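You operate a simulated robot arm through the tools that you are given. There is no shell and no other tool.

You are at the controls of a simulated two-armed robot. One attempt, no reset.

JOB
Set the program for the cream plate's screws by the chart, tighten the two proud ones, then park the driver.
Fine: each must show OK at the first run; leave the tight ones alone and keep clear of the bit.
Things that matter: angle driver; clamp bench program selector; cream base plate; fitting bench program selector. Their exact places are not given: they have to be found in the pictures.

It is judged by the outcome, as a careful person would: the job done as asked, and still so three seconds after it is handed in. It fails if anything else is knocked over, pushed out of place, dropped, spilled or broken.

ROBOT AND FRAMES
Two 7-joint arms with two-finger parallel grippers on one trunk, on a base that drives. Base frame: it is fixed to the floor where the robot stands at the start and does not move with it; the origin is under the middle of the robot, x ahead of it, y to its left, z up. Units: m, degrees, N and s.
The left shoulder is at the start at [0.06, 0.189, 1.178], the right one opposite. With the tool pointing down near the work surface each hand reaches from about 0.1 to 0.66 m from the robot's upright axis, wherever it stands, measured 20 degrees to its own side. Places, roughly: angle driver [0.25, -1.75, 1.25]; clamp bench program selector [0.2, -2, 0.9]; cream base plate [0.25, -1.75, 0.75]; fitting bench program selector [2.1, -3.4, 1.1]. Payload 3.43 kg a hand.
The tool frame of a hand sits at the grasp point between the pads (the TCP): z along the fingers, y along the line on which they close. The tips reach 0.03 m beyond it. The gripper opens to 0.094 m. The fingers are 0.028 m wide and 0.01 m thick; the gripper's body (0.05 by 0.096 m) begins 0.055 m behind the TCP.
Orientation is that of the tool frame in the base frame, as a unit quaternion [x, y, z, w]. With the fingers straight down and closing along the base's y, the tool's x points along the base's -x, its y along +y and its z along -z.

CONTROLS
- The arms move only by the tool jog_arm. It takes "left_plan", "right_plan" or both (then of equal length, played together; a hand with none holds still); each is a list of rows, each a list of 7 numbers: the turn, a rotation vector about the tool's x, y, z in degrees, then the shift along the tool's x, y, z in m, then the finger opening in m, from 0 to 0.094. In form: [[ax, ay, az, tx, ty, tz, grip], ...]. A call has 1 to 20 rows; each row is the pose to reach, as a shift and turn from the pose commanded when the call began, along the tool's axes at that moment. Each row takes 0.2 s and may step no farther than 0.05 m and 8.6 degrees from the row before; otherwise, or with a gripper value out of range, the whole call is refused. Where a pose cannot be reached the arm comes as near as it can. A force on the tool above 90 N (or 10 N above the force at the start of the call, whichever is more), or a blocked arm, ends the call early, and 0.2 s more pass. The fingers move at their own pace (about 0.153 m/s each) and stop on an object; they squeeze with about 30 N. The grip force told is the motor's: it shows also when the fingers shut on nothing. Time passes only in rows, and 0.2 s behind the last, so rows that repeat a pose let the fingers close. It gives the time, the measured TCP pose, the force on the tool (base axes), the opening and the grip force at its end, in the units of the frame above (readings bear some noise), with the torque about the TCP (base axes, N m) and any sound that the robot's microphone picked up, and new pictures: "show" is both (left out), scene, wrist or none (wrist: the cameras of the hands that moved).
- Cameras (640 x 400 px; columns grow to the right, rows downward): "scene" is now at [0.023, 0.0069, 1.7342]; the picture's right is [0.08, -1.00, 0.00], its down [-0.69, -0.06, -0.72] and it looks along [0.72, 0.06, -0.69] (base axes); focal length 252 px, centre (320, 200). "left" rides on the left gripper at [0.076, -0.014, -0.102] in its tool frame; the picture's right is [0.18, 0.98, 0.00], its down [-0.75, 0.14, -0.64] and it looks along [-0.63, 0.12, 0.77] (tool axes); focal length 243 px, centre (320, 200). "right" rides on the right gripper at [0.076, 0.014, -0.103] in its tool frame; the picture's right is [-0.18, 0.98, 0.00], its down [-0.75, -0.14, -0.64] and it looks along [-0.63, -0.12, 0.77] (tool axes); focal length 243 px, centre (320, 200).
- slide_trunk(by): slides the trunk up (or, below 0, down) by that many m; the arms and the scene camera ride with it, the base frame stays. It gives what a move gives, with no picture.
- drive_base(legs): drives the robot by 1 to 6 legs, each [ahead, left, turn to the left] in m, m and degrees, along the robot's own axes; the way and the turn of a leg run together, so that a leg with both is an arc; at most 1.5 m and 180 degrees a leg. The arms and the cameras ride along, it lands a little off, and it stops where it bumps. It gives what a move gives, and a new picture of the scene camera.
- aim_head(pan, tilt): turns the head with the scene camera to pan (to the left, within 86 degrees either way) and tilt (down, from -29 to 69), counted from straight ahead of the robot. It gives what a move gives, and a new picture of the scene camera.
- locate(camera, pixels): for up to 12 pixels [column, row] of the newest picture of that camera ("zoom" is the newest enlarged one), the place [x, y, z] in the base frame of the surface seen there, good to about 0.002 m. It takes no simulated time.
- close_up(camera, box): a new picture of the part [left, top, right, bottom] of that camera's present view, enlarged. It takes no simulated time.
- job_done(): hands the job in; it is judged then, once.

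Unless the task says otherwise, let go and move clear before handing in.

The tools are called after ">>>" as a command line: name --argument value ..., lists and objects as JSON in quotes. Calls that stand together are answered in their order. jog_arm: Moves the arms, as the interface text tells. Its arguments: {"type":"object","properties":{"left_plan":{"type":"array","items":{"type":"array","items":{"type":"number"}}},"right_plan":{"type":"array","items":{"type":"array","items":{"type":"number"}}},"show":{"type":"string","enum":["both","scene","wrist","none"]}},"required":[]} The other tools are called the same way: slide_trunk (by) slides the trunk up or down; drive_base (legs) drives the base; aim_head (pan, tilt) turns the head that bears the scene camera; locate (camera, pixels) gives the place of the surface under pixels of a picture; close_up (camera, box) takes an enlarged picture of a part of a camera's view; job_done () hands the job in.

At the start:

```text
clock: 0.0
left_ee_pos: [0.3841, 0.1532, 1.1418]
left_tcp_rot: [0.001, 1.0, 0.0, -0.001]
left_force: [-0.9, -0.3, -0.9]
left_torque: [0.0, 0.04, 0.05]
left_gripper_width: 0.0942
left_finger_force: 0.0
right_ee_pos: [0.3166, -0.1464, 1.1422]
right_tcp_rot: [0.001, 1.0, 0.001, 0.0]
right_force: [-0.7, 0.5, 0.1]
right_torque: [0.02, 0.0, 0.02]
right_gripper_width: 0.0939
right_finger_force: 0.1
trunk travel left (down, up): [-0.85, 0.14]
robot x, y, heading: [0.0012, -0.0007, -0.1]
head pan, tilt: [4.8, 43.7]
```

scene: 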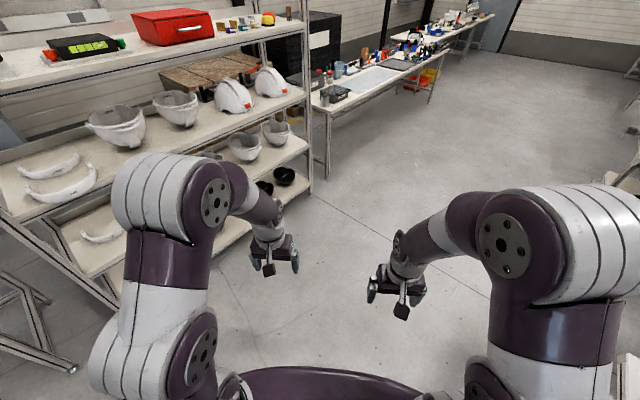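
right: 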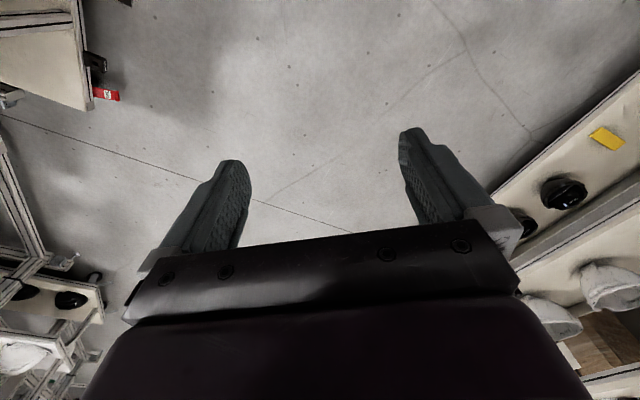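
left: 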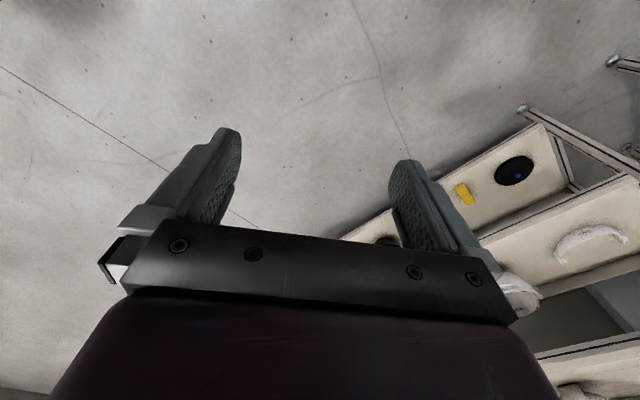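

The scene picture shows a shelf to the left and a long bench ahead; the work places lie to the robot's right (y about -1.75), out of view. I turn the head to the right to find them.

>>> aim_head --pan -75 --tilt 25

```text
clock: 1.5
left_ee_pos: [0.3825, 0.1551, 1.1419]
left_tcp_rot: [0.001, 1.0, 0.0, 0.001]
left_force: [-0.1, 0.4, -0.3]
left_torque: [0.01, -0.01, 0.0]
left_gripper_width: 0.094
left_finger_force: 0.3
right_ee_pos: [0.3172, -0.1459, 1.1421]
right_tcp_rot: [-0.001, 1.0, 0.0, 0.001]
right_force: [-0.2, 1.0, 0.8]
right_torque: [-0.02, 0.0, 0.05]
right_gripper_width: 0.0941
right_finger_force: 0.0
trunk travel left (down, up): [-0.85, 0.14]
robot x, y, heading: [0.0003, 0.0003, -0.1]
head pan, tilt: [-75.0, 25.0]
```

scene: 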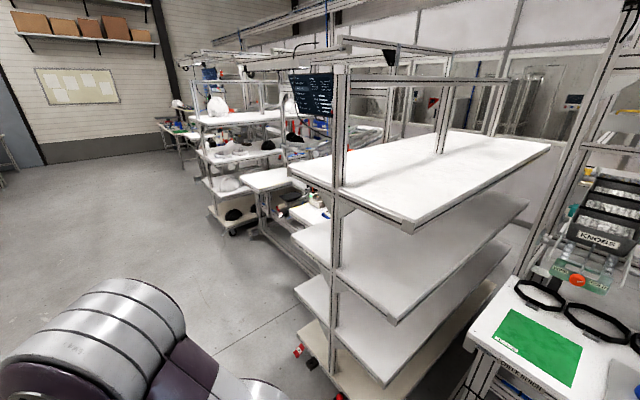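

The picture shows an empty trolley shelf at (400,200), a low bench behind it around (290,200), and a dark board with text at (312,93). I locate these and zoom in.

>>> close_up --camera "scene" --box '[200, 50, 360, 250]'

>>> locate --camera "scene" --pixels '[[312, 93], [343, 180], [412, 225], [550, 148], [270, 180], [310, 215], [300, 350], [490, 350], [540, 350], [230, 210], [335, 330], [240, 115]]'

```text
2.00 times, centred on (280, 150) of scene
```

zoom: 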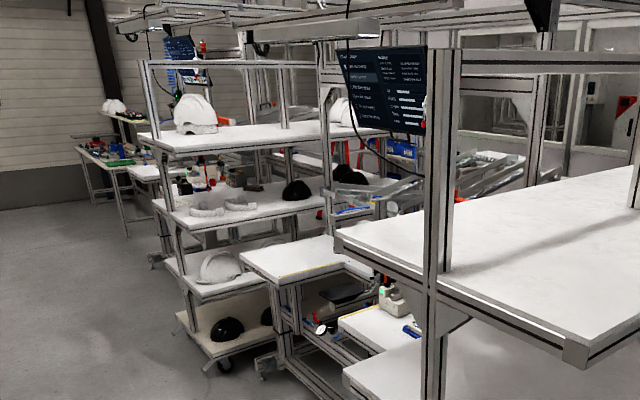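

```text
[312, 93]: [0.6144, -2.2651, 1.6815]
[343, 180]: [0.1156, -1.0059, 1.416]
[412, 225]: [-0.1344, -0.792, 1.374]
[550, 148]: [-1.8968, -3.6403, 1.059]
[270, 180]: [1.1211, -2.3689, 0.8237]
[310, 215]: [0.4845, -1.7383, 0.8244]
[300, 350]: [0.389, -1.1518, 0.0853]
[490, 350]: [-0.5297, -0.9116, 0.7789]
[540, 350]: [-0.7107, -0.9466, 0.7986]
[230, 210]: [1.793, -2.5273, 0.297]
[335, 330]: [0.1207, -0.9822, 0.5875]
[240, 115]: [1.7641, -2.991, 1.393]
```

The chart board hangs at about [0.61, -2.27, 1.68] and the low bench lies behind the trolley shelf. I drive ahead a little over clear floor and look again from there.

>>> drive_base --legs '[[1.0, 0, 0]]'

>>> aim_head --pan -86 --tilt 30

```text
clock: 6.8
left_ee_pos: [1.392, 0.165, 1.143]
left_tcp_rot: [-0.006, 1.0, 0.001, 0.0]
left_force: [-0.4, 0.0, -0.7]
left_torque: [-0.02, 0.01, -0.01]
left_gripper_width: 0.094
left_finger_force: 0.2
right_ee_pos: [1.3296, -0.1362, 1.1431]
right_tcp_rot: [-0.006, 1.0, 0.0, 0.0]
right_force: [-0.1, -0.4, 0.3]
right_torque: [0.04, -0.02, 0.03]
right_gripper_width: 0.0938
right_finger_force: 0.1
trunk travel left (down, up): [-0.85, 0.14]
robot x, y, heading: [1.0109, 0.0048, 0.7]
head pan, tilt: [-75.0, 25.0]
```

scene: 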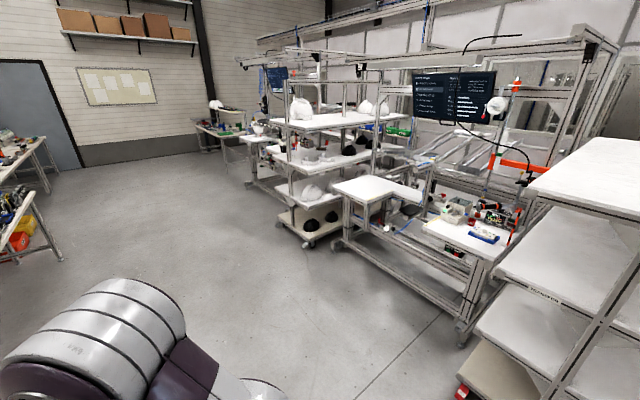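

```text
clock: 7.5
left_ee_pos: [1.3923, 0.1655, 1.1424]
left_tcp_rot: [-0.006, 1.0, 0.0, 0.0]
left_force: [0.1, -0.4, -0.3]
left_torque: [0.0, -0.01, 0.0]
left_gripper_width: 0.094
left_finger_force: 0.0
right_ee_pos: [1.3309, -0.1351, 1.1425]
right_tcp_rot: [-0.007, 1.0, 0.0, 0.0]
right_force: [0.7, 0.4, -0.1]
right_torque: [-0.01, -0.01, 0.0]
right_gripper_width: 0.094
right_finger_force: 0.0
trunk travel left (down, up): [-0.85, 0.14]
robot x, y, heading: [1.0107, 0.0048, 0.7]
head pan, tilt: [-85.9, 30.0]
```

scene: 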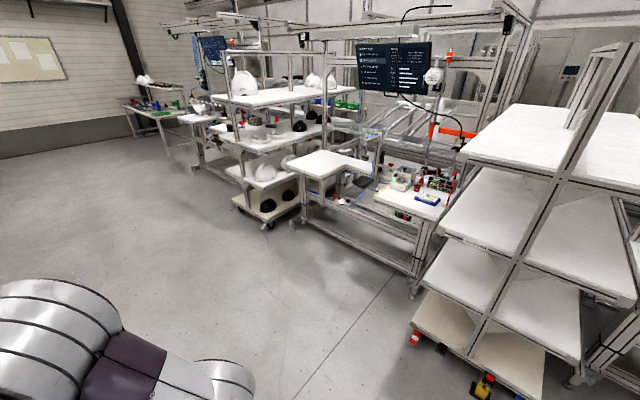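

>>> close_up --camera "scene" --box '[340, 30, 500, 130]'

>>> close_up --camera "scene" --box '[350, 130, 480, 240]'

>>> locate --camera "scene" --pixels '[[393, 67], [433, 76], [448, 55], [440, 215], [380, 198], [400, 180], [430, 200], [330, 165], [410, 290], [465, 150], [505, 20], [410, 345]]'

```text
4.00 times, centred on (420, 80) of scene
```

zoom: 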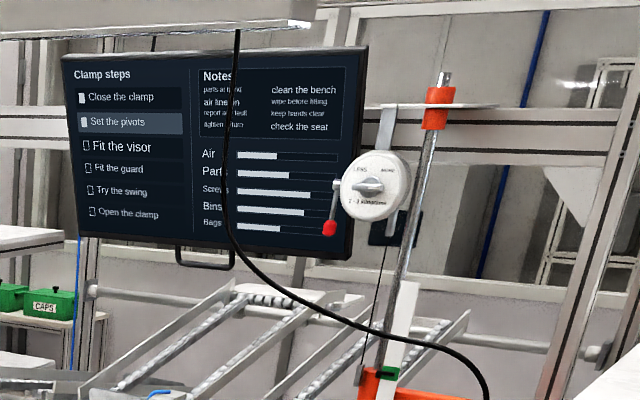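

```text
3.64 times, centred on (415, 185) of scene
```

zoom: 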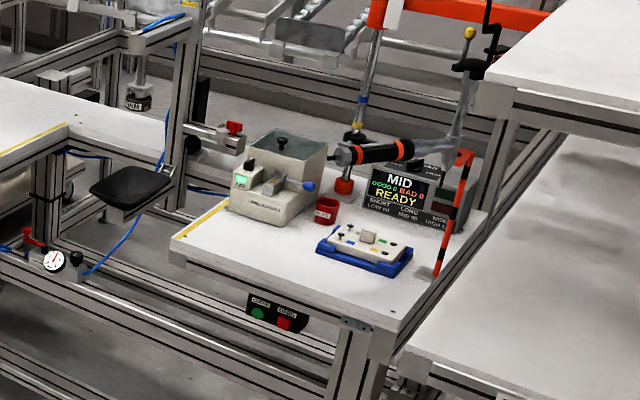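

```text
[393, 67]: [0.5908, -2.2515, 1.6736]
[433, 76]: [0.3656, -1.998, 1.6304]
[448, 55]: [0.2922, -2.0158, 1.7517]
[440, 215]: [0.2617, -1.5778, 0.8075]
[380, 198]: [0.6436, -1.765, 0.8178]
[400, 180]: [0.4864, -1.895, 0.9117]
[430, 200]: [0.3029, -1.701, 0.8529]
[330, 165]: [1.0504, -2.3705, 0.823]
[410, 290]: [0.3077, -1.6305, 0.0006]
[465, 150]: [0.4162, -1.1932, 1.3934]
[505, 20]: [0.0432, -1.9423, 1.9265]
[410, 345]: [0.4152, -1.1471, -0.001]
```

The close-ups show the bench: a screw feeder (275,180 in the second zoom), the cream plate on a blue tray (360,245), the display "MID / READY" (410,195), the driver (375,150) and a panel with lengths below. I locate the points on this zoom and measure the trolley.

>>> locate --camera "zoom" --pixels '[[172, 240], [398, 330], [488, 210], [240, 205], [330, 250], [405, 262], [345, 150], [405, 150], [410, 190], [440, 270], [130, 190], [270, 315]]'

>>> locate --camera "scene" --pixels '[[540, 165], [585, 178], [635, 185], [527, 105], [455, 305], [540, 370], [480, 395], [470, 350], [575, 380], [420, 295], [305, 190], [290, 225]]'

```text
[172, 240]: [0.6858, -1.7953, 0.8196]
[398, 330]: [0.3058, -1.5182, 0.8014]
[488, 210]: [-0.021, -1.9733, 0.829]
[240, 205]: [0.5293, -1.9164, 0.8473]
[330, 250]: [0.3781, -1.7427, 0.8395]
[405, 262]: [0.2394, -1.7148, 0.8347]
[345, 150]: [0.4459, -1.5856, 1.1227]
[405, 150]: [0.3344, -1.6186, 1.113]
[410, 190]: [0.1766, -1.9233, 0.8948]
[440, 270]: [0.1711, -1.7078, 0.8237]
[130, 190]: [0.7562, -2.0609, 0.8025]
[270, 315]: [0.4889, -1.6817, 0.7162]
```

```text
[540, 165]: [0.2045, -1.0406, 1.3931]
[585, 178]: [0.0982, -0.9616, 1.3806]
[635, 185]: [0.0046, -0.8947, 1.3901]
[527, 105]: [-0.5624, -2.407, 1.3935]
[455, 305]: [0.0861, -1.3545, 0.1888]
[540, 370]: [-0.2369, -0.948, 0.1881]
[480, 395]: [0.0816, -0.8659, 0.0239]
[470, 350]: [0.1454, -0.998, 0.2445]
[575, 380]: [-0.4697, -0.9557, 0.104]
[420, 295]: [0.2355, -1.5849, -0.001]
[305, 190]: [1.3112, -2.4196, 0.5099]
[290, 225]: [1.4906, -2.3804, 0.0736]
```

The bench's front edge runs from [0.306,-1.518] to [0.686,-1.795], so the bench faces about heading 54°, with the trolley just to its right; I need heading about -126°. I turn in place, then drive closer diagonally, staying short of the bench and the hanging driver at [0.39,-1.60,1.12].

>>> drive_base --legs '[[0, 0, -126.5], [0.6, 0.57, 0]]'

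>>> aim_head --pan 0 --tilt 35

```text
clock: 17.2
left_ee_pos: [1.0349, -1.2168, 1.1426]
left_tcp_rot: [0.889, 0.459, 0.0, 0.0]
left_force: [0.4, -0.4, 0.9]
left_torque: [-0.01, 0.03, -0.02]
left_gripper_width: 0.094
left_finger_force: 0.0
right_ee_pos: [0.8267, -0.9893, 1.1426]
right_tcp_rot: [0.889, 0.459, 0.0, -0.001]
right_force: [0.2, -0.2, 0.0]
right_torque: [-0.01, 0.01, -0.01]
right_gripper_width: 0.0938
right_finger_force: 0.1
trunk travel left (down, up): [-0.85, 0.14]
robot x, y, heading: [1.127, -0.8185, -125.4]
head pan, tilt: [-85.9, 30.0]
```

scene: 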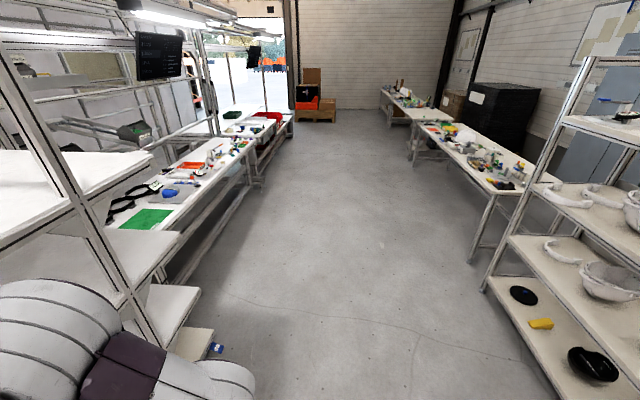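

```text
clock: 18.8
left_ee_pos: [1.0337, -1.2159, 1.1422]
left_tcp_rot: [0.889, 0.459, -0.001, 0.0]
left_force: [-0.1, 0.1, 0.8]
left_torque: [-0.02, -0.01, 0.0]
left_gripper_width: 0.094
left_finger_force: 0.0
right_ee_pos: [0.8277, -0.9889, 1.1433]
right_tcp_rot: [0.889, 0.459, 0.0, 0.0]
right_force: [-0.3, 0.9, 0.3]
right_torque: [0.04, 0.02, 0.0]
right_gripper_width: 0.094
right_finger_force: 0.1
trunk travel left (down, up): [-0.85, 0.14]
robot x, y, heading: [1.1309, -0.8142, -125.2]
head pan, tilt: [0.0, 35.0]
```

scene: 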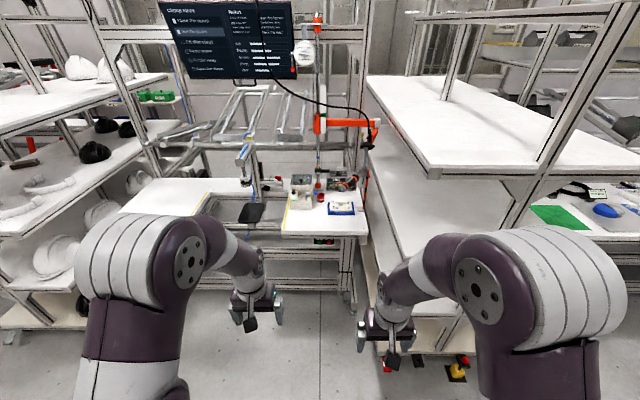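

The robot now faces the bench squarely; the station is at (330,190), the chart board at (230,40). I take close-ups of the work area, the driver and the boards.

>>> close_up --camera "scene" --box '[265, 155, 385, 230]'

>>> close_up --camera "scene" --box '[280, 0, 400, 75]'

>>> close_up --camera "scene" --box '[150, 0, 310, 90]'

>>> close_up --camera "scene" --box '[220, 100, 400, 200]'

```text
5.33 times, centred on (325, 192) of scene
```

zoom: 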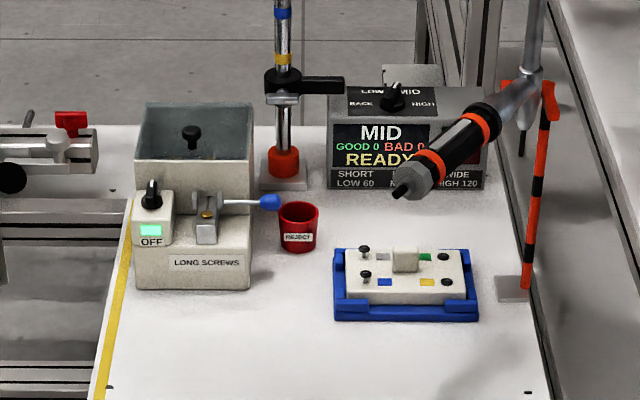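

```text
5.33 times, centred on (340, 38) of scene
```

zoom: 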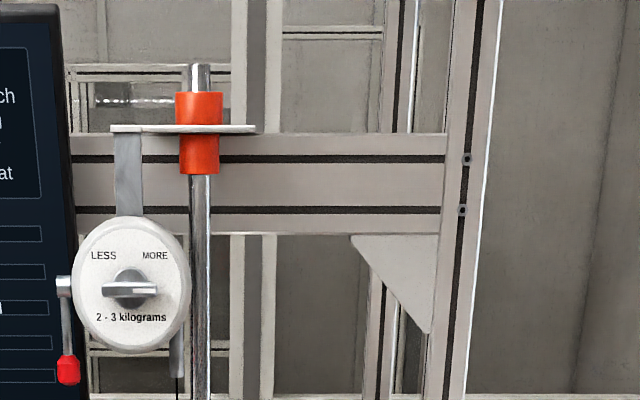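

```text
4.00 times, centred on (230, 45) of scene
```

zoom: 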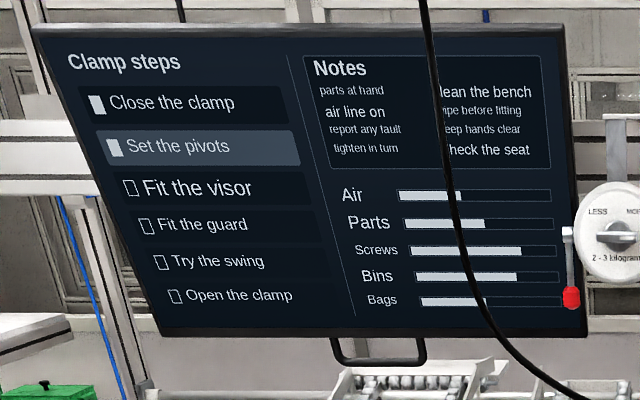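

```text
3.56 times, centred on (310, 150) of scene
```

zoom: 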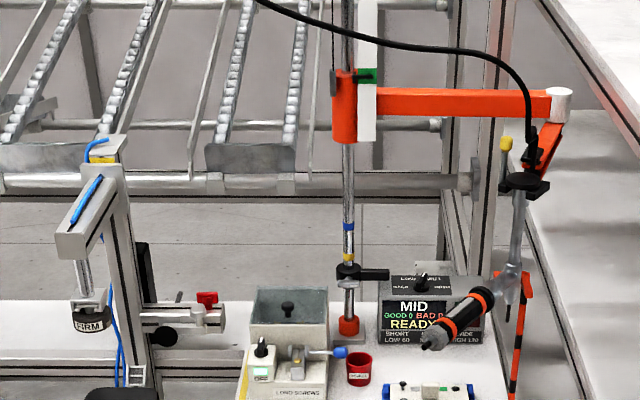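

The station has: a program box (LOW/MID/HIGH/BACK knob, now MID, READY) with a small chart below the display, a "LONG SCREWS" feeder, the cream plate in a blue tray with two proud screws on the left, and the driver on an articulated arm. I drive 0.35 m nearer to read the chart and see the arm in detail.

>>> drive_base --legs '[[0.35, 0, -0.5]]'

>>> close_up --camera "scene" --box '[260, 120, 420, 220]'

```text
clock: 21.0
left_ee_pos: [0.8268, -1.5014, 1.142]
left_tcp_rot: [0.89, 0.455, -0.001, 0.0]
left_force: [-0.4, -1.4, -0.1]
left_torque: [0.0, -0.01, -0.01]
left_gripper_width: 0.0939
left_finger_force: 0.1
right_ee_pos: [0.6229, -1.2715, 1.1427]
right_tcp_rot: [0.891, 0.455, -0.001, 0.0]
right_force: [-0.2, -0.3, 0.5]
right_torque: [-0.03, 0.02, -0.02]
right_gripper_width: 0.0941
right_finger_force: 0.2
trunk travel left (down, up): [-0.85, 0.14]
robot x, y, heading: [0.9247, -1.099, -126.1]
head pan, tilt: [0.0, 35.0]
```

scene: 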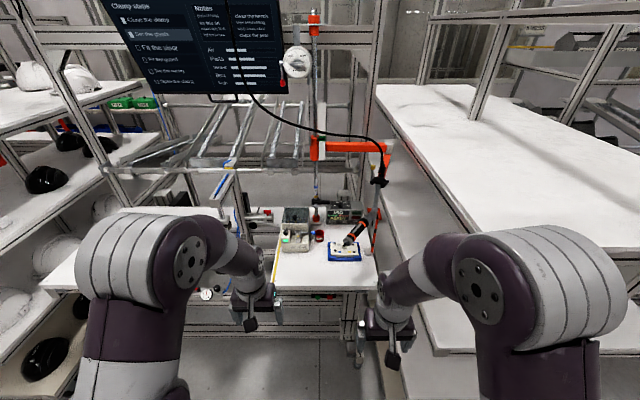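

```text
4.00 times, centred on (340, 170) of scene
```

zoom: 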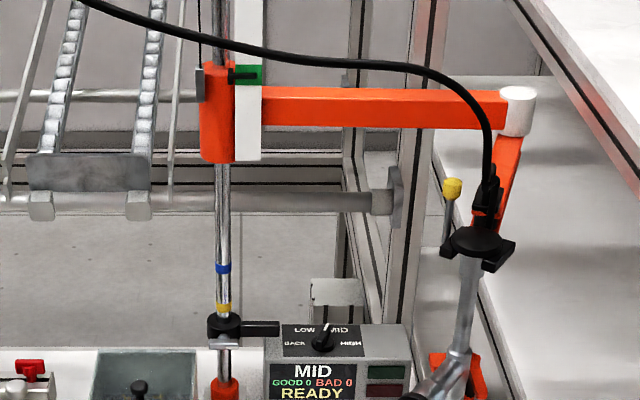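

>>> close_up --camera "scene" --box '[270, 195, 390, 270]'

>>> close_up --camera "scene" --box '[320, 200, 370, 232]'

>>> close_up --camera "scene" --box '[325, 220, 385, 265]'

>>> close_up --camera "scene" --box '[340, 130, 400, 255]'

```text
5.33 times, centred on (330, 232) of scene
```

zoom: 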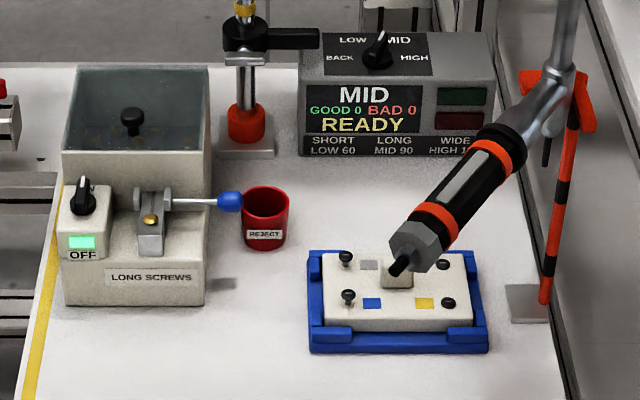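

```text
12.50 times, centred on (345, 216) of scene
```

zoom: 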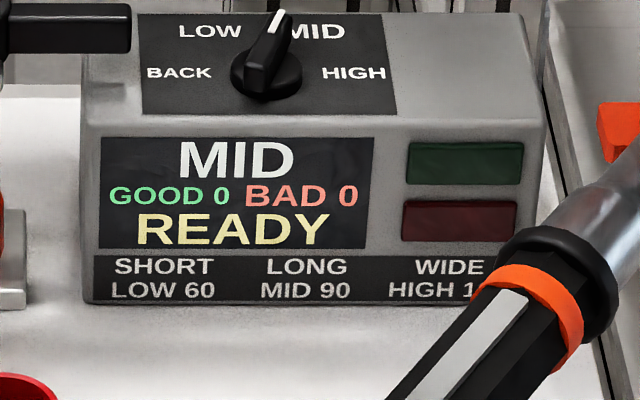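

```text
8.89 times, centred on (355, 242) of scene
```

zoom: 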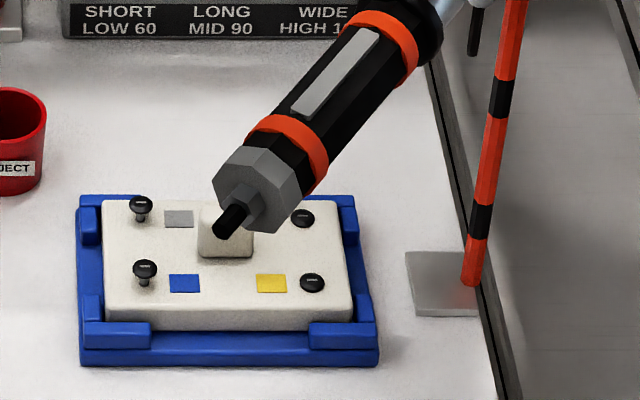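

```text
3.20 times, centred on (370, 192) of scene
```

zoom: 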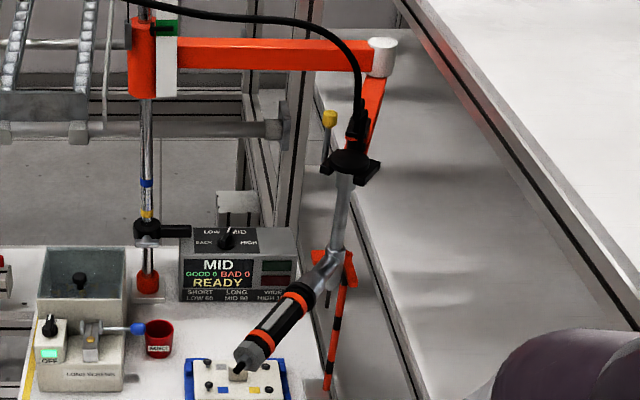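

The program box chart reads SHORT–LOW 60, LONG–MID 90, WIDE–HIGH 12?, and the knob points at MID. I locate parts of the driver, its arm, the striped stand and the plate for the geometry.

>>> locate --camera "zoom" --pixels '[[240, 370], [250, 353], [275, 325], [300, 295], [328, 265], [340, 215], [350, 170], [335, 165], [372, 178], [330, 120], [382, 55], [345, 265]]'

>>> locate --camera "scene" --pixels '[[341, 245], [350, 241], [353, 208], [343, 212], [367, 145], [350, 150], [320, 170], [371, 250], [381, 178], [345, 205], [298, 60], [296, 238]]'

```text
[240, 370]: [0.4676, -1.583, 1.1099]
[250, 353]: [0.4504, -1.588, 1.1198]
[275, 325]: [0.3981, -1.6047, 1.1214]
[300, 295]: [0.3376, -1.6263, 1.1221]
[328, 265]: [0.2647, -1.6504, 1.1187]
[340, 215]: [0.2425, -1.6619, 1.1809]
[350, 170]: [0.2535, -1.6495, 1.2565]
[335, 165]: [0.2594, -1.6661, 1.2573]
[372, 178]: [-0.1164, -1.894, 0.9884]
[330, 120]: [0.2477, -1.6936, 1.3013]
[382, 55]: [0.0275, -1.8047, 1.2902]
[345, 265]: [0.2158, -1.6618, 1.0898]
```

```text
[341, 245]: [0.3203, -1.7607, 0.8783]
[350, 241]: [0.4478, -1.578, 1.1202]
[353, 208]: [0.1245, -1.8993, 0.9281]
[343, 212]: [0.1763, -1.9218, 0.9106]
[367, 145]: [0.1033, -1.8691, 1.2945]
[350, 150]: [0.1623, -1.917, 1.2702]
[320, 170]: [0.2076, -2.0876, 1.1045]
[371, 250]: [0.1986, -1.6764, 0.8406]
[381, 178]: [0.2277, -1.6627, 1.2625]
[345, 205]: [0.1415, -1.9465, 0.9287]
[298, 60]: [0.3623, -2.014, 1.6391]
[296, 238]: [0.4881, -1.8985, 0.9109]
```

Located: the driver's horizontal barrel runs from [0.26,-1.65,1.12] to [0.45,-1.59,1.12] with its black tip near [0.468,-1.583,1.11], over the bench's front edge; the plate is near [0.32,-1.76,0.86]. I move the left hand forward over the left of the bench, clear of the driver, to use its camera for a near view.

>>> jog_arm --left_plan '[[0, 0, 0, -0.04, 0, 0, 0.094], [0, 0, 0, -0.08, 0, 0, 0.094], [0, 0, 0, -0.12, 0, 0, 0.094], [0, 0, 0, -0.16, 0, 0, 0.094], [0, 0, 0, -0.2, 0, 0, 0.094]]' --show "both"

```text
clock: 22.2
left_ee_pos: [0.7206, -1.6515, 1.1282]
left_tcp_rot: [0.891, 0.454, 0.0, 0.0]
left_force: [-0.1, 0.1, -0.5]
left_torque: [0.0, 0.01, -0.03]
left_gripper_width: 0.0942
left_finger_force: 0.0
left hand out of reach, approached as far as the arm can: row 5
right_ee_pos: [0.6198, -1.2739, 1.142]
right_tcp_rot: [0.89, 0.456, 0.002, 0.0]
right_force: [0.4, -1.2, 0.6]
right_torque: [0.04, 0.01, -0.01]
right_gripper_width: 0.0938
right_finger_force: 0.1
trunk travel left (down, up): [-0.85, 0.14]
robot x, y, heading: [0.9252, -1.0977, -125.8]
head pan, tilt: [0.0, 35.0]
```

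scene: 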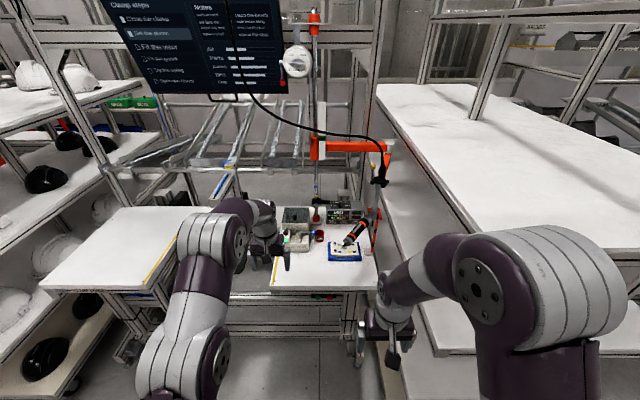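
left: 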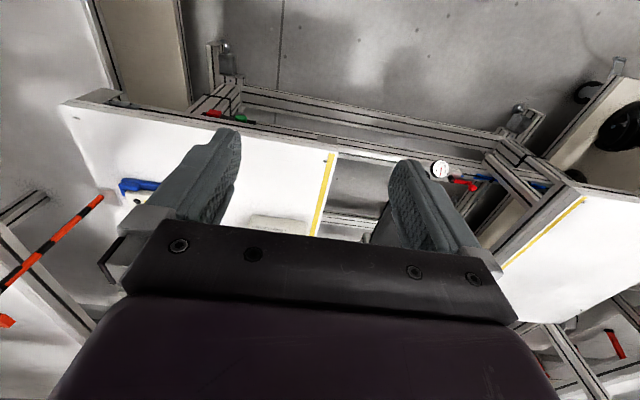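

The left wrist view is mostly blocked by the gripper, but shows the plate corner at (135,190) and the striped stand at (60,245). I tilt the head down to see the base and its room in front of the bench.

>>> aim_head --pan 0 --tilt 65

```text
clock: 23.2
left_ee_pos: [0.7213, -1.6492, 1.1289]
left_tcp_rot: [0.891, 0.455, 0.0, 0.001]
left_force: [-0.4, -0.7, 0.6]
left_torque: [0.0, 0.01, 0.0]
left_gripper_width: 0.0942
left_finger_force: 0.0
right_ee_pos: [0.6211, -1.2715, 1.1421]
right_tcp_rot: [0.89, 0.455, 0.0, 0.0]
right_force: [0.2, 0.6, -0.1]
right_torque: [-0.02, 0.04, -0.01]
right_gripper_width: 0.0937
right_finger_force: 0.1
trunk travel left (down, up): [-0.85, 0.14]
robot x, y, heading: [0.926, -1.1032, -125.8]
head pan, tilt: [0.0, 65.0]
```

scene: 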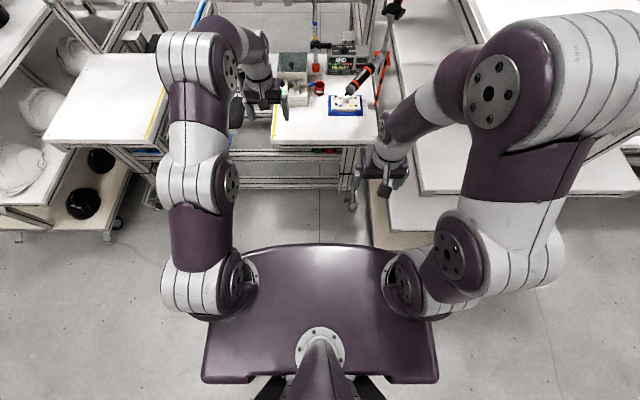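

I measure the torso's front and the clear floor in front of the bench from this picture.

>>> locate --camera "scene" --pixels '[[320, 248], [205, 380], [437, 380], [252, 250], [540, 140], [600, 50], [320, 215], [355, 205], [120, 225], [270, 140], [375, 145], [265, 183]]'

>>> close_up --camera "scene" --box '[260, 40, 420, 140]'

```text
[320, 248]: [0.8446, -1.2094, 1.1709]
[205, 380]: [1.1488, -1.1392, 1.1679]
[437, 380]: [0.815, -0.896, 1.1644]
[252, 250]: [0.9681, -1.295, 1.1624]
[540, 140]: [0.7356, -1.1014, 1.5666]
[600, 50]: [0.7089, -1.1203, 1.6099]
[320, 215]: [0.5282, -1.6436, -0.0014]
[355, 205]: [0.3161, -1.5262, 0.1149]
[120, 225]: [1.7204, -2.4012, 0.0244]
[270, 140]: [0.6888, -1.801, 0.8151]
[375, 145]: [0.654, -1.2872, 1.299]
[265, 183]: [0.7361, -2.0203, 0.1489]
```

```text
4.00 times, centred on (340, 90) of scene
```

zoom: 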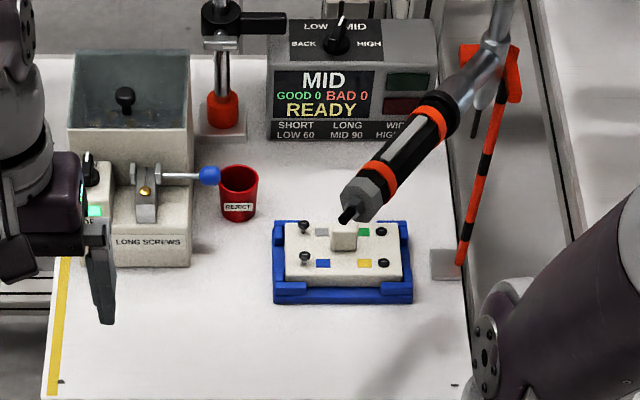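

The clear view at (348,205) of the zoom shows the driver's hex head with a short black bit. I zoom further on the head and the screws, and locate points to learn the bit's direction and the screw sizes.

>>> close_up --camera "scene" --box '[325, 92, 369, 120]'

>>> close_up --camera "scene" --box '[338, 78, 370, 98]'

```text
14.29 times, centred on (347, 106) of scene
```

zoom: 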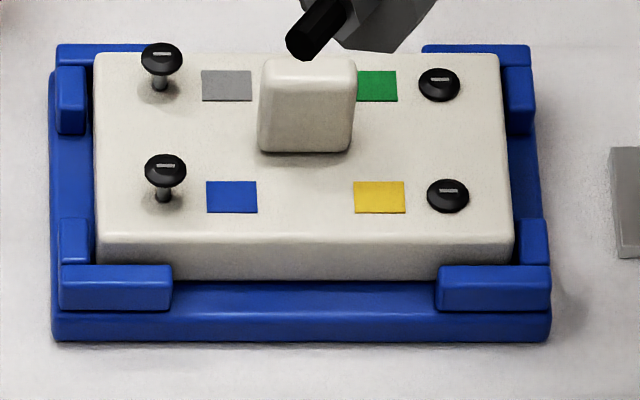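

```text
16.00 times, centred on (354, 88) of scene
```

zoom: 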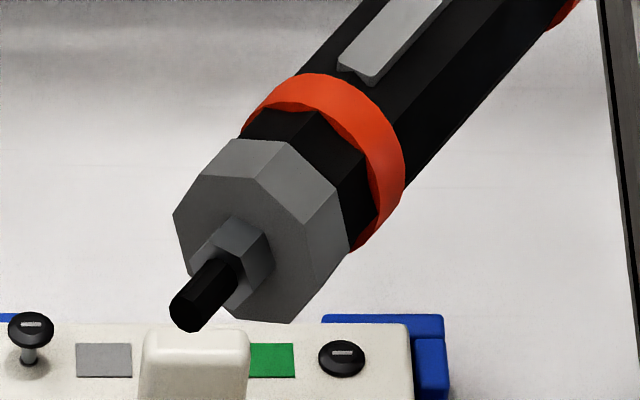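

The bit (185,310 in the zoom) continues the barrel's axis, so the driver now points out horizontally toward the robot. I locate points on it and look at the neck and mount.

>>> locate --camera "zoom" --pixels '[[182, 308], [205, 285], [240, 235], [265, 160], [310, 100], [390, 40], [345, 220], [30, 328], [28, 360], [342, 357]]'

>>> close_up --camera "scene" --box '[352, 30, 400, 75]'

>>> close_up --camera "scene" --box '[360, 0, 420, 50]'

```text
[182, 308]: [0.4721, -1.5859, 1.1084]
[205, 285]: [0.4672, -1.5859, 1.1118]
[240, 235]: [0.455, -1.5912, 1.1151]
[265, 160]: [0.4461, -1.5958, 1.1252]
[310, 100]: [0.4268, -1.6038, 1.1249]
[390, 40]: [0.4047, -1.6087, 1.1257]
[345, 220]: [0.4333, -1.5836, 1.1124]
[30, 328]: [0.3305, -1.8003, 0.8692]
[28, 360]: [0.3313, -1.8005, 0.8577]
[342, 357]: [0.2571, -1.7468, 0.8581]
```

```text
8.89 times, centred on (376, 52) of scene
```

zoom: 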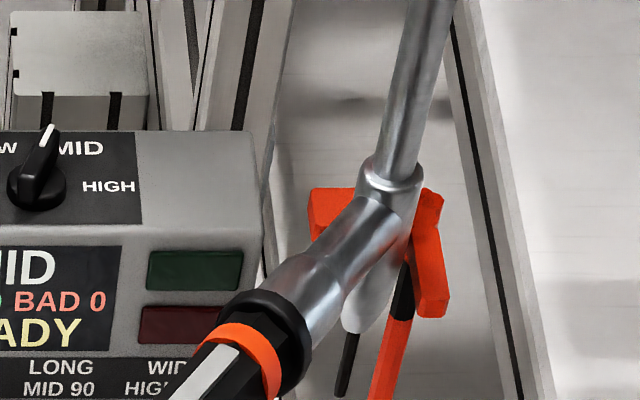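

```text
8.00 times, centred on (390, 25) of scene
```

zoom: 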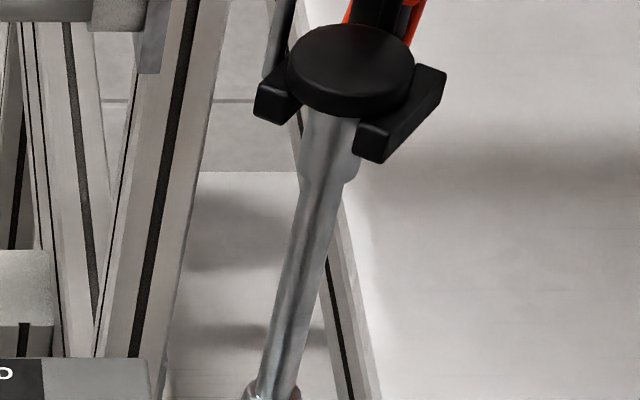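

Now it is clearer: at the far end of the handle an angle head has a thin black bit pointing straight down at (345,365) in the first of these two zooms, coaxial with the vertical tube; the black octagonal barrel is the handle. I zoom on it again and locate it.

>>> close_up --camera "scene" --box '[352, 45, 400, 75]'

>>> locate --camera "zoom" --pixels '[[352, 250], [348, 280], [345, 300], [372, 120], [430, 40], [380, 300], [330, 210], [430, 220], [440, 90], [300, 200], [250, 260], [395, 30]]'

```text
13.33 times, centred on (376, 60) of scene
```

zoom: 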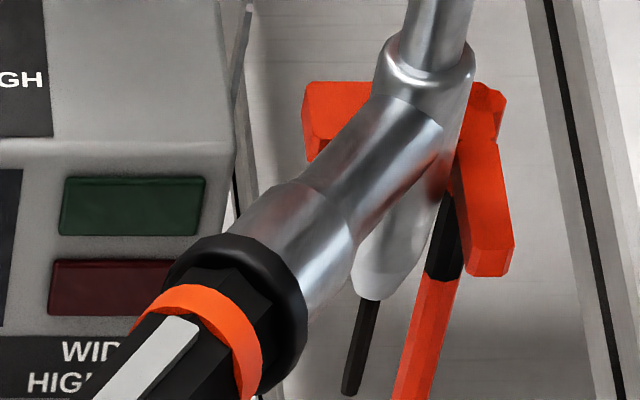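

```text
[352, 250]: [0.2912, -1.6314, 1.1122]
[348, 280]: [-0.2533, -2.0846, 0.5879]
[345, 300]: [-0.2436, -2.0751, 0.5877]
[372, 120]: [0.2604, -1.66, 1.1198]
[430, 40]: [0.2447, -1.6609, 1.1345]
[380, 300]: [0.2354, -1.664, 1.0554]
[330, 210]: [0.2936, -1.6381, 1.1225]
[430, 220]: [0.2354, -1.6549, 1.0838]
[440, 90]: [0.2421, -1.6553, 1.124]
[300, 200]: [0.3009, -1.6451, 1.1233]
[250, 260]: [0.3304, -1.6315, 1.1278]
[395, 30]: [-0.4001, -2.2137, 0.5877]
```

>>> locate --camera "zoom" --pixels '[[365, 320], [358, 350], [350, 388], [380, 285], [345, 120], [485, 100], [490, 200], [440, 240], [430, 320], [500, 265], [430, 10], [180, 340]]'

>>> close_up --camera "scene" --box '[300, 0, 420, 75]'

```text
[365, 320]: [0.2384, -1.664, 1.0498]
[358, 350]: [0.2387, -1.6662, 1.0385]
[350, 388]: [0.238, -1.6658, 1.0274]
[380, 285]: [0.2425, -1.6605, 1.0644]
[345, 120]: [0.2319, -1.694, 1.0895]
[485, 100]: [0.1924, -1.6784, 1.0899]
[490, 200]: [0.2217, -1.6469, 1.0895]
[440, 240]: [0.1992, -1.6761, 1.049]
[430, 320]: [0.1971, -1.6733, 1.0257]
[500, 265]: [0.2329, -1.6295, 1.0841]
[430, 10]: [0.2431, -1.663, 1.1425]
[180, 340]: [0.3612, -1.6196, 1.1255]
```

```text
5.33 times, centred on (360, 38) of scene
```

zoom: 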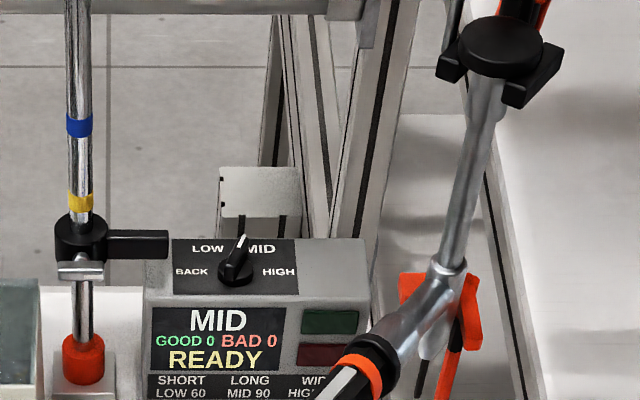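

The bit hangs at about [0.238,-1.665], z 1.055 to 1.025, and the orange fork near [0.20..0.23,-1.68..-1.63,1.09] is the driver's park. I now look toward the fitting bench for other charts, and zoom on the feeder.

>>> close_up --camera "scene" --box '[272, 45, 332, 110]'

>>> aim_head --pan 63 --tilt 12

```text
6.15 times, centred on (302, 78) of scene
```

zoom: 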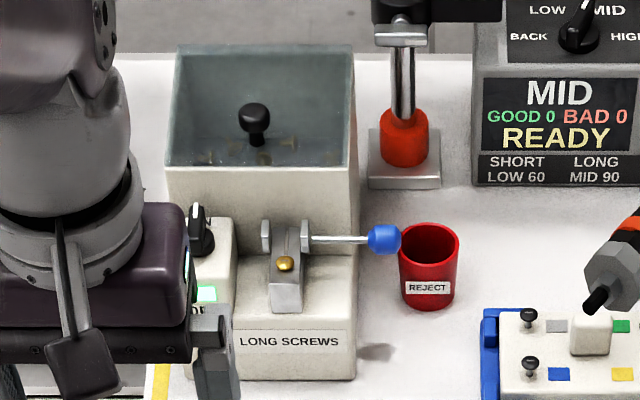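

```text
clock: 24.5
left_ee_pos: [0.7214, -1.65, 1.129]
left_tcp_rot: [0.891, 0.455, 0.0, 0.001]
left_force: [-0.5, -0.7, 0.2]
left_torque: [-0.01, 0.03, 0.0]
left_gripper_width: 0.0944
left_finger_force: 0.1
right_ee_pos: [0.6216, -1.2718, 1.1427]
right_tcp_rot: [0.89, 0.456, 0.0, 0.0]
right_force: [0.0, 0.5, 0.5]
right_torque: [-0.01, -0.04, -0.01]
right_gripper_width: 0.094
right_finger_force: 0.1
trunk travel left (down, up): [-0.85, 0.14]
robot x, y, heading: [0.9296, -1.0968, -125.8]
head pan, tilt: [63.0, 12.0]
```

scene: 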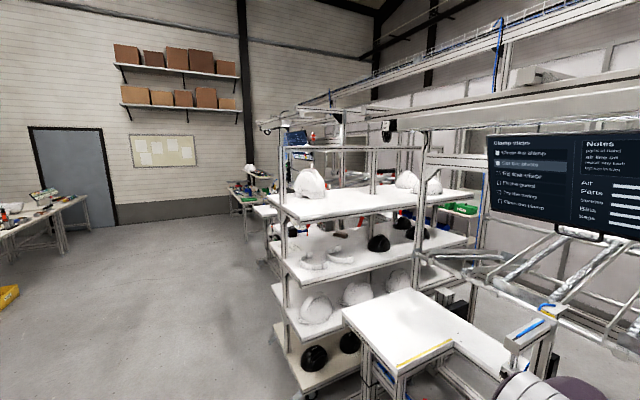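

The feeder's pick-up point shows a brass-coloured part, not like the black screws on the plate, so the label alone is no proof. I take a look at the fitting bench board from here, then return the head to study the plate's screws at high zoom.

>>> close_up --camera "scene" --box '[225, 115, 345, 215]'

>>> close_up --camera "scene" --box '[128, 130, 200, 170]'

>>> aim_head --pan -2 --tilt 50

```text
4.00 times, centred on (285, 165) of scene
```

zoom: 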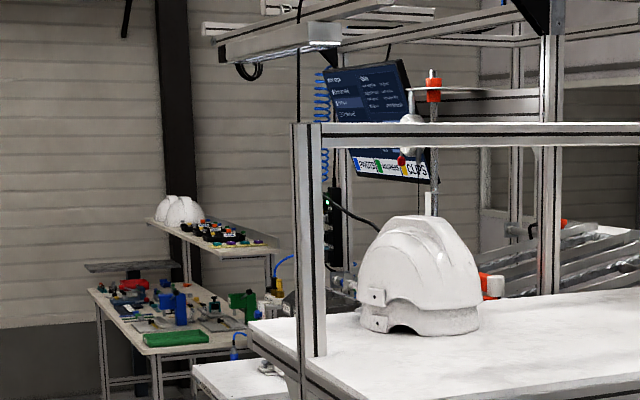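

```text
8.89 times, centred on (164, 150) of scene
```

zoom: 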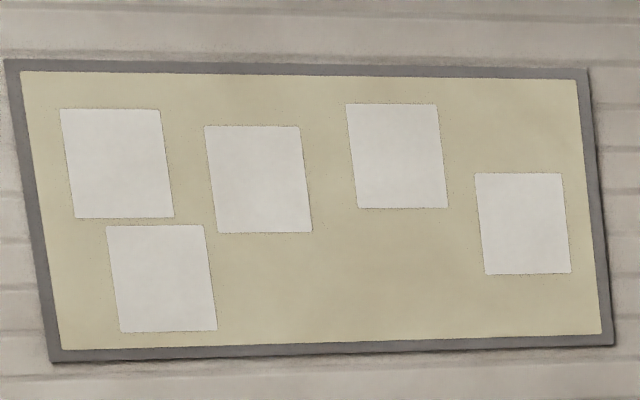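

```text
clock: 25.9
left_ee_pos: [0.7211, -1.6486, 1.1294]
left_tcp_rot: [0.891, 0.455, -0.001, 0.001]
left_force: [-0.7, -0.1, -0.4]
left_torque: [0.01, -0.02, 0.02]
left_gripper_width: 0.094
left_finger_force: 0.1
right_ee_pos: [0.622, -1.2713, 1.1418]
right_tcp_rot: [0.89, 0.455, -0.001, 0.0]
right_force: [0.1, 0.5, -0.1]
right_torque: [0.0, -0.01, 0.01]
right_gripper_width: 0.0941
right_finger_force: 0.1
trunk travel left (down, up): [-0.85, 0.14]
robot x, y, heading: [0.9227, -1.0994, -125.9]
head pan, tilt: [-2.0, 50.0]
```

scene: 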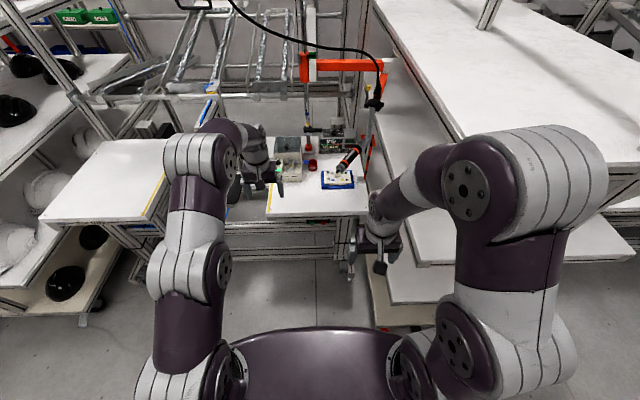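

The fitting bench's board shows "PIVOTS/WASHERS/CLIPS", and the cork board is blank sheets, so the chart is the one on the program box. I zoom strongly on the plate's screws and the feeder's pick-up.

>>> close_up --camera "scene" --box '[318, 168, 358, 193]'

>>> close_up --camera "scene" --box '[322, 170, 336, 186]'

>>> close_up --camera "scene" --box '[272, 130, 322, 182]'

>>> close_up --camera "scene" --box '[312, 122, 366, 156]'

```text
16.00 times, centred on (338, 180) of scene
```

zoom: 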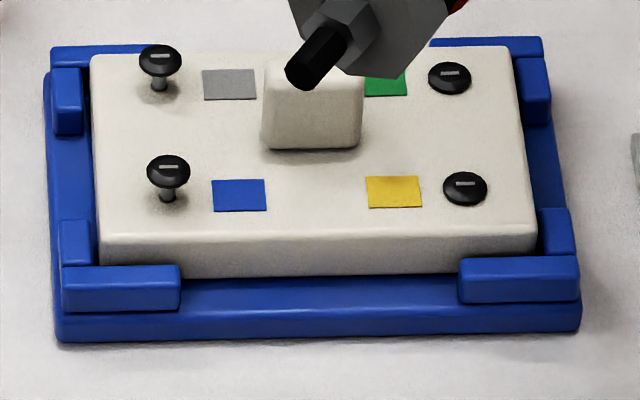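

```text
16.00 times, centred on (329, 178) of scene
```

zoom: 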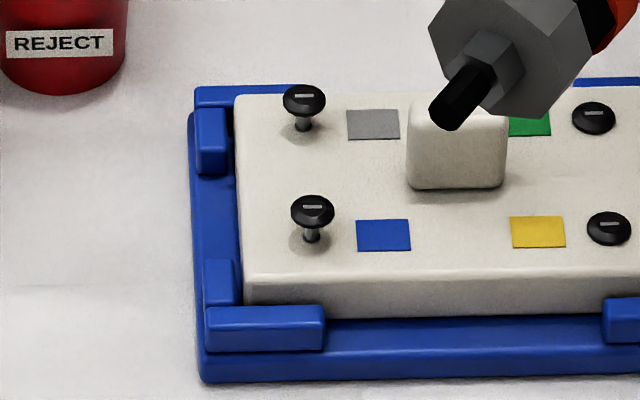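

```text
7.69 times, centred on (297, 156) of scene
```

zoom: 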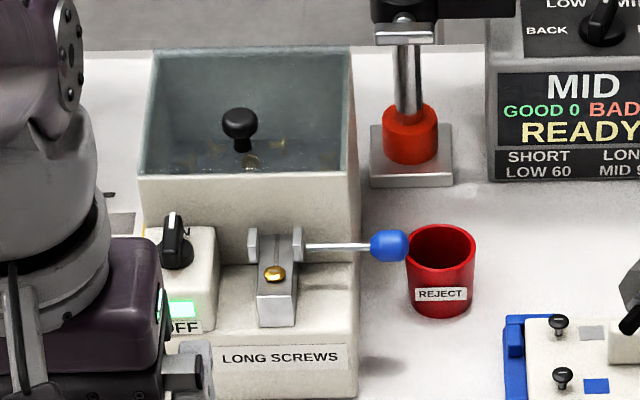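

```text
11.76 times, centred on (339, 139) of scene
```

zoom: 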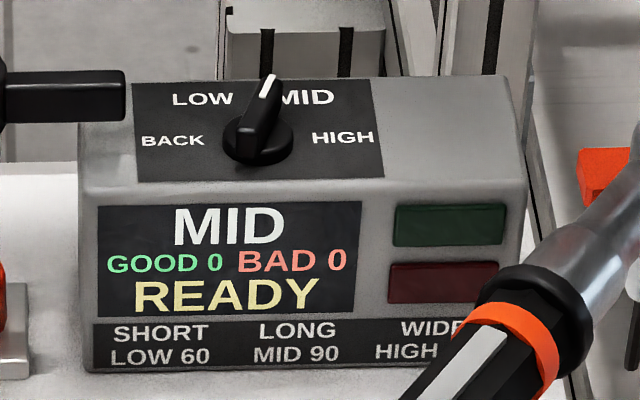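

All four plate screws are black with heads about 13 mm wide (42 px at 16x); the chart is SHORT/LONG/WIDE but the plate itself shows no wording. Before deciding, I look at the fitting bench for comparison: I draw the left hand back and drive to the left over the clear floor.

>>> jog_arm --left_plan '[[0, 0, 0, 0.04, 0, 0, 0.094], [0, 0, 0, 0.08, 0, 0, 0.094], [0, 0, 0, 0.12, 0, 0, 0.094], [0, 0, 0, 0.16, 0, 0, 0.094], [0, 0, 0, 0.2, 0, 0, 0.094]]' --show "none"

>>> drive_base --legs '[[-0.2, 1.2, 0]]'

>>> aim_head --pan 30 --tilt 22

```text
clock: 27.1
left_ee_pos: [0.8407, -1.4855, 1.1273]
left_tcp_rot: [0.89, 0.455, 0.0, 0.001]
left_force: [0.0, 0.7, 0.8]
left_torque: [-0.02, 0.02, 0.02]
left_gripper_width: 0.0938
left_finger_force: 0.1
right_ee_pos: [0.6226, -1.2715, 1.1438]
right_tcp_rot: [0.891, 0.455, -0.001, 0.001]
right_force: [0.0, -0.4, -0.3]
right_torque: [-0.01, 0.01, -0.03]
right_gripper_width: 0.0939
right_finger_force: 0.0
trunk travel left (down, up): [-0.85, 0.14]
robot x, y, heading: [0.9242, -1.0931, -125.9]
head pan, tilt: [-2.0, 50.0]
```

```text
clock: 33.3
left_ee_pos: [1.9345, -2.0321, 1.1265]
left_tcp_rot: [0.891, 0.454, 0.001, 0.0]
left_force: [0.4, 0.0, 0.6]
left_torque: [0.01, 0.04, 0.03]
left_gripper_width: 0.0938
left_finger_force: 0.2
right_ee_pos: [1.7167, -1.8172, 1.1434]
right_tcp_rot: [0.891, 0.454, 0.0, 0.0]
right_force: [0.3, 0.6, 0.3]
right_torque: [0.0, -0.03, -0.01]
right_gripper_width: 0.0943
right_finger_force: 0.1
trunk travel left (down, up): [-0.85, 0.14]
robot x, y, heading: [2.0217, -1.6459, -125.8]
head pan, tilt: [-2.0, 50.0]
```

scene: 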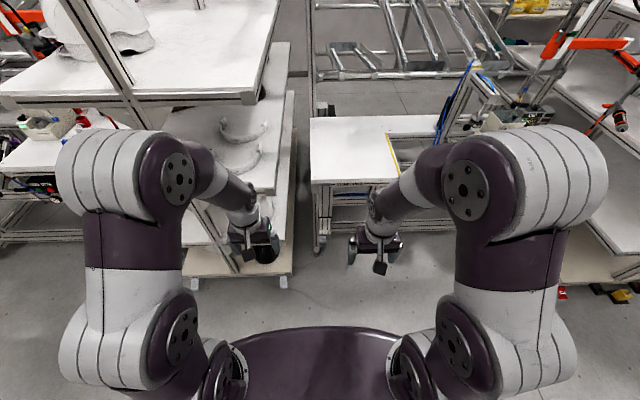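

```text
clock: 34.2
left_ee_pos: [1.9346, -2.0326, 1.1268]
left_tcp_rot: [0.891, 0.454, 0.0, 0.0]
left_force: [0.2, -0.2, 0.4]
left_torque: [-0.01, 0.02, -0.03]
left_gripper_width: 0.0939
left_finger_force: 0.1
right_ee_pos: [1.7175, -1.8168, 1.1425]
right_tcp_rot: [0.891, 0.454, 0.0, -0.001]
right_force: [-1.1, 0.0, -0.9]
right_torque: [0.01, -0.03, 0.03]
right_gripper_width: 0.094
right_finger_force: 0.1
trunk travel left (down, up): [-0.85, 0.14]
robot x, y, heading: [2.0216, -1.6444, -125.9]
head pan, tilt: [30.0, 22.0]
```

scene: 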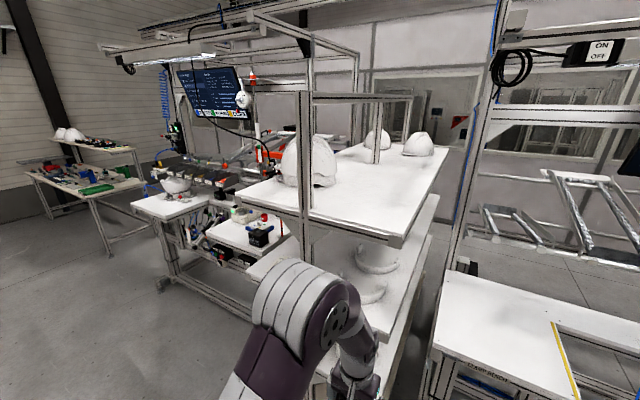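

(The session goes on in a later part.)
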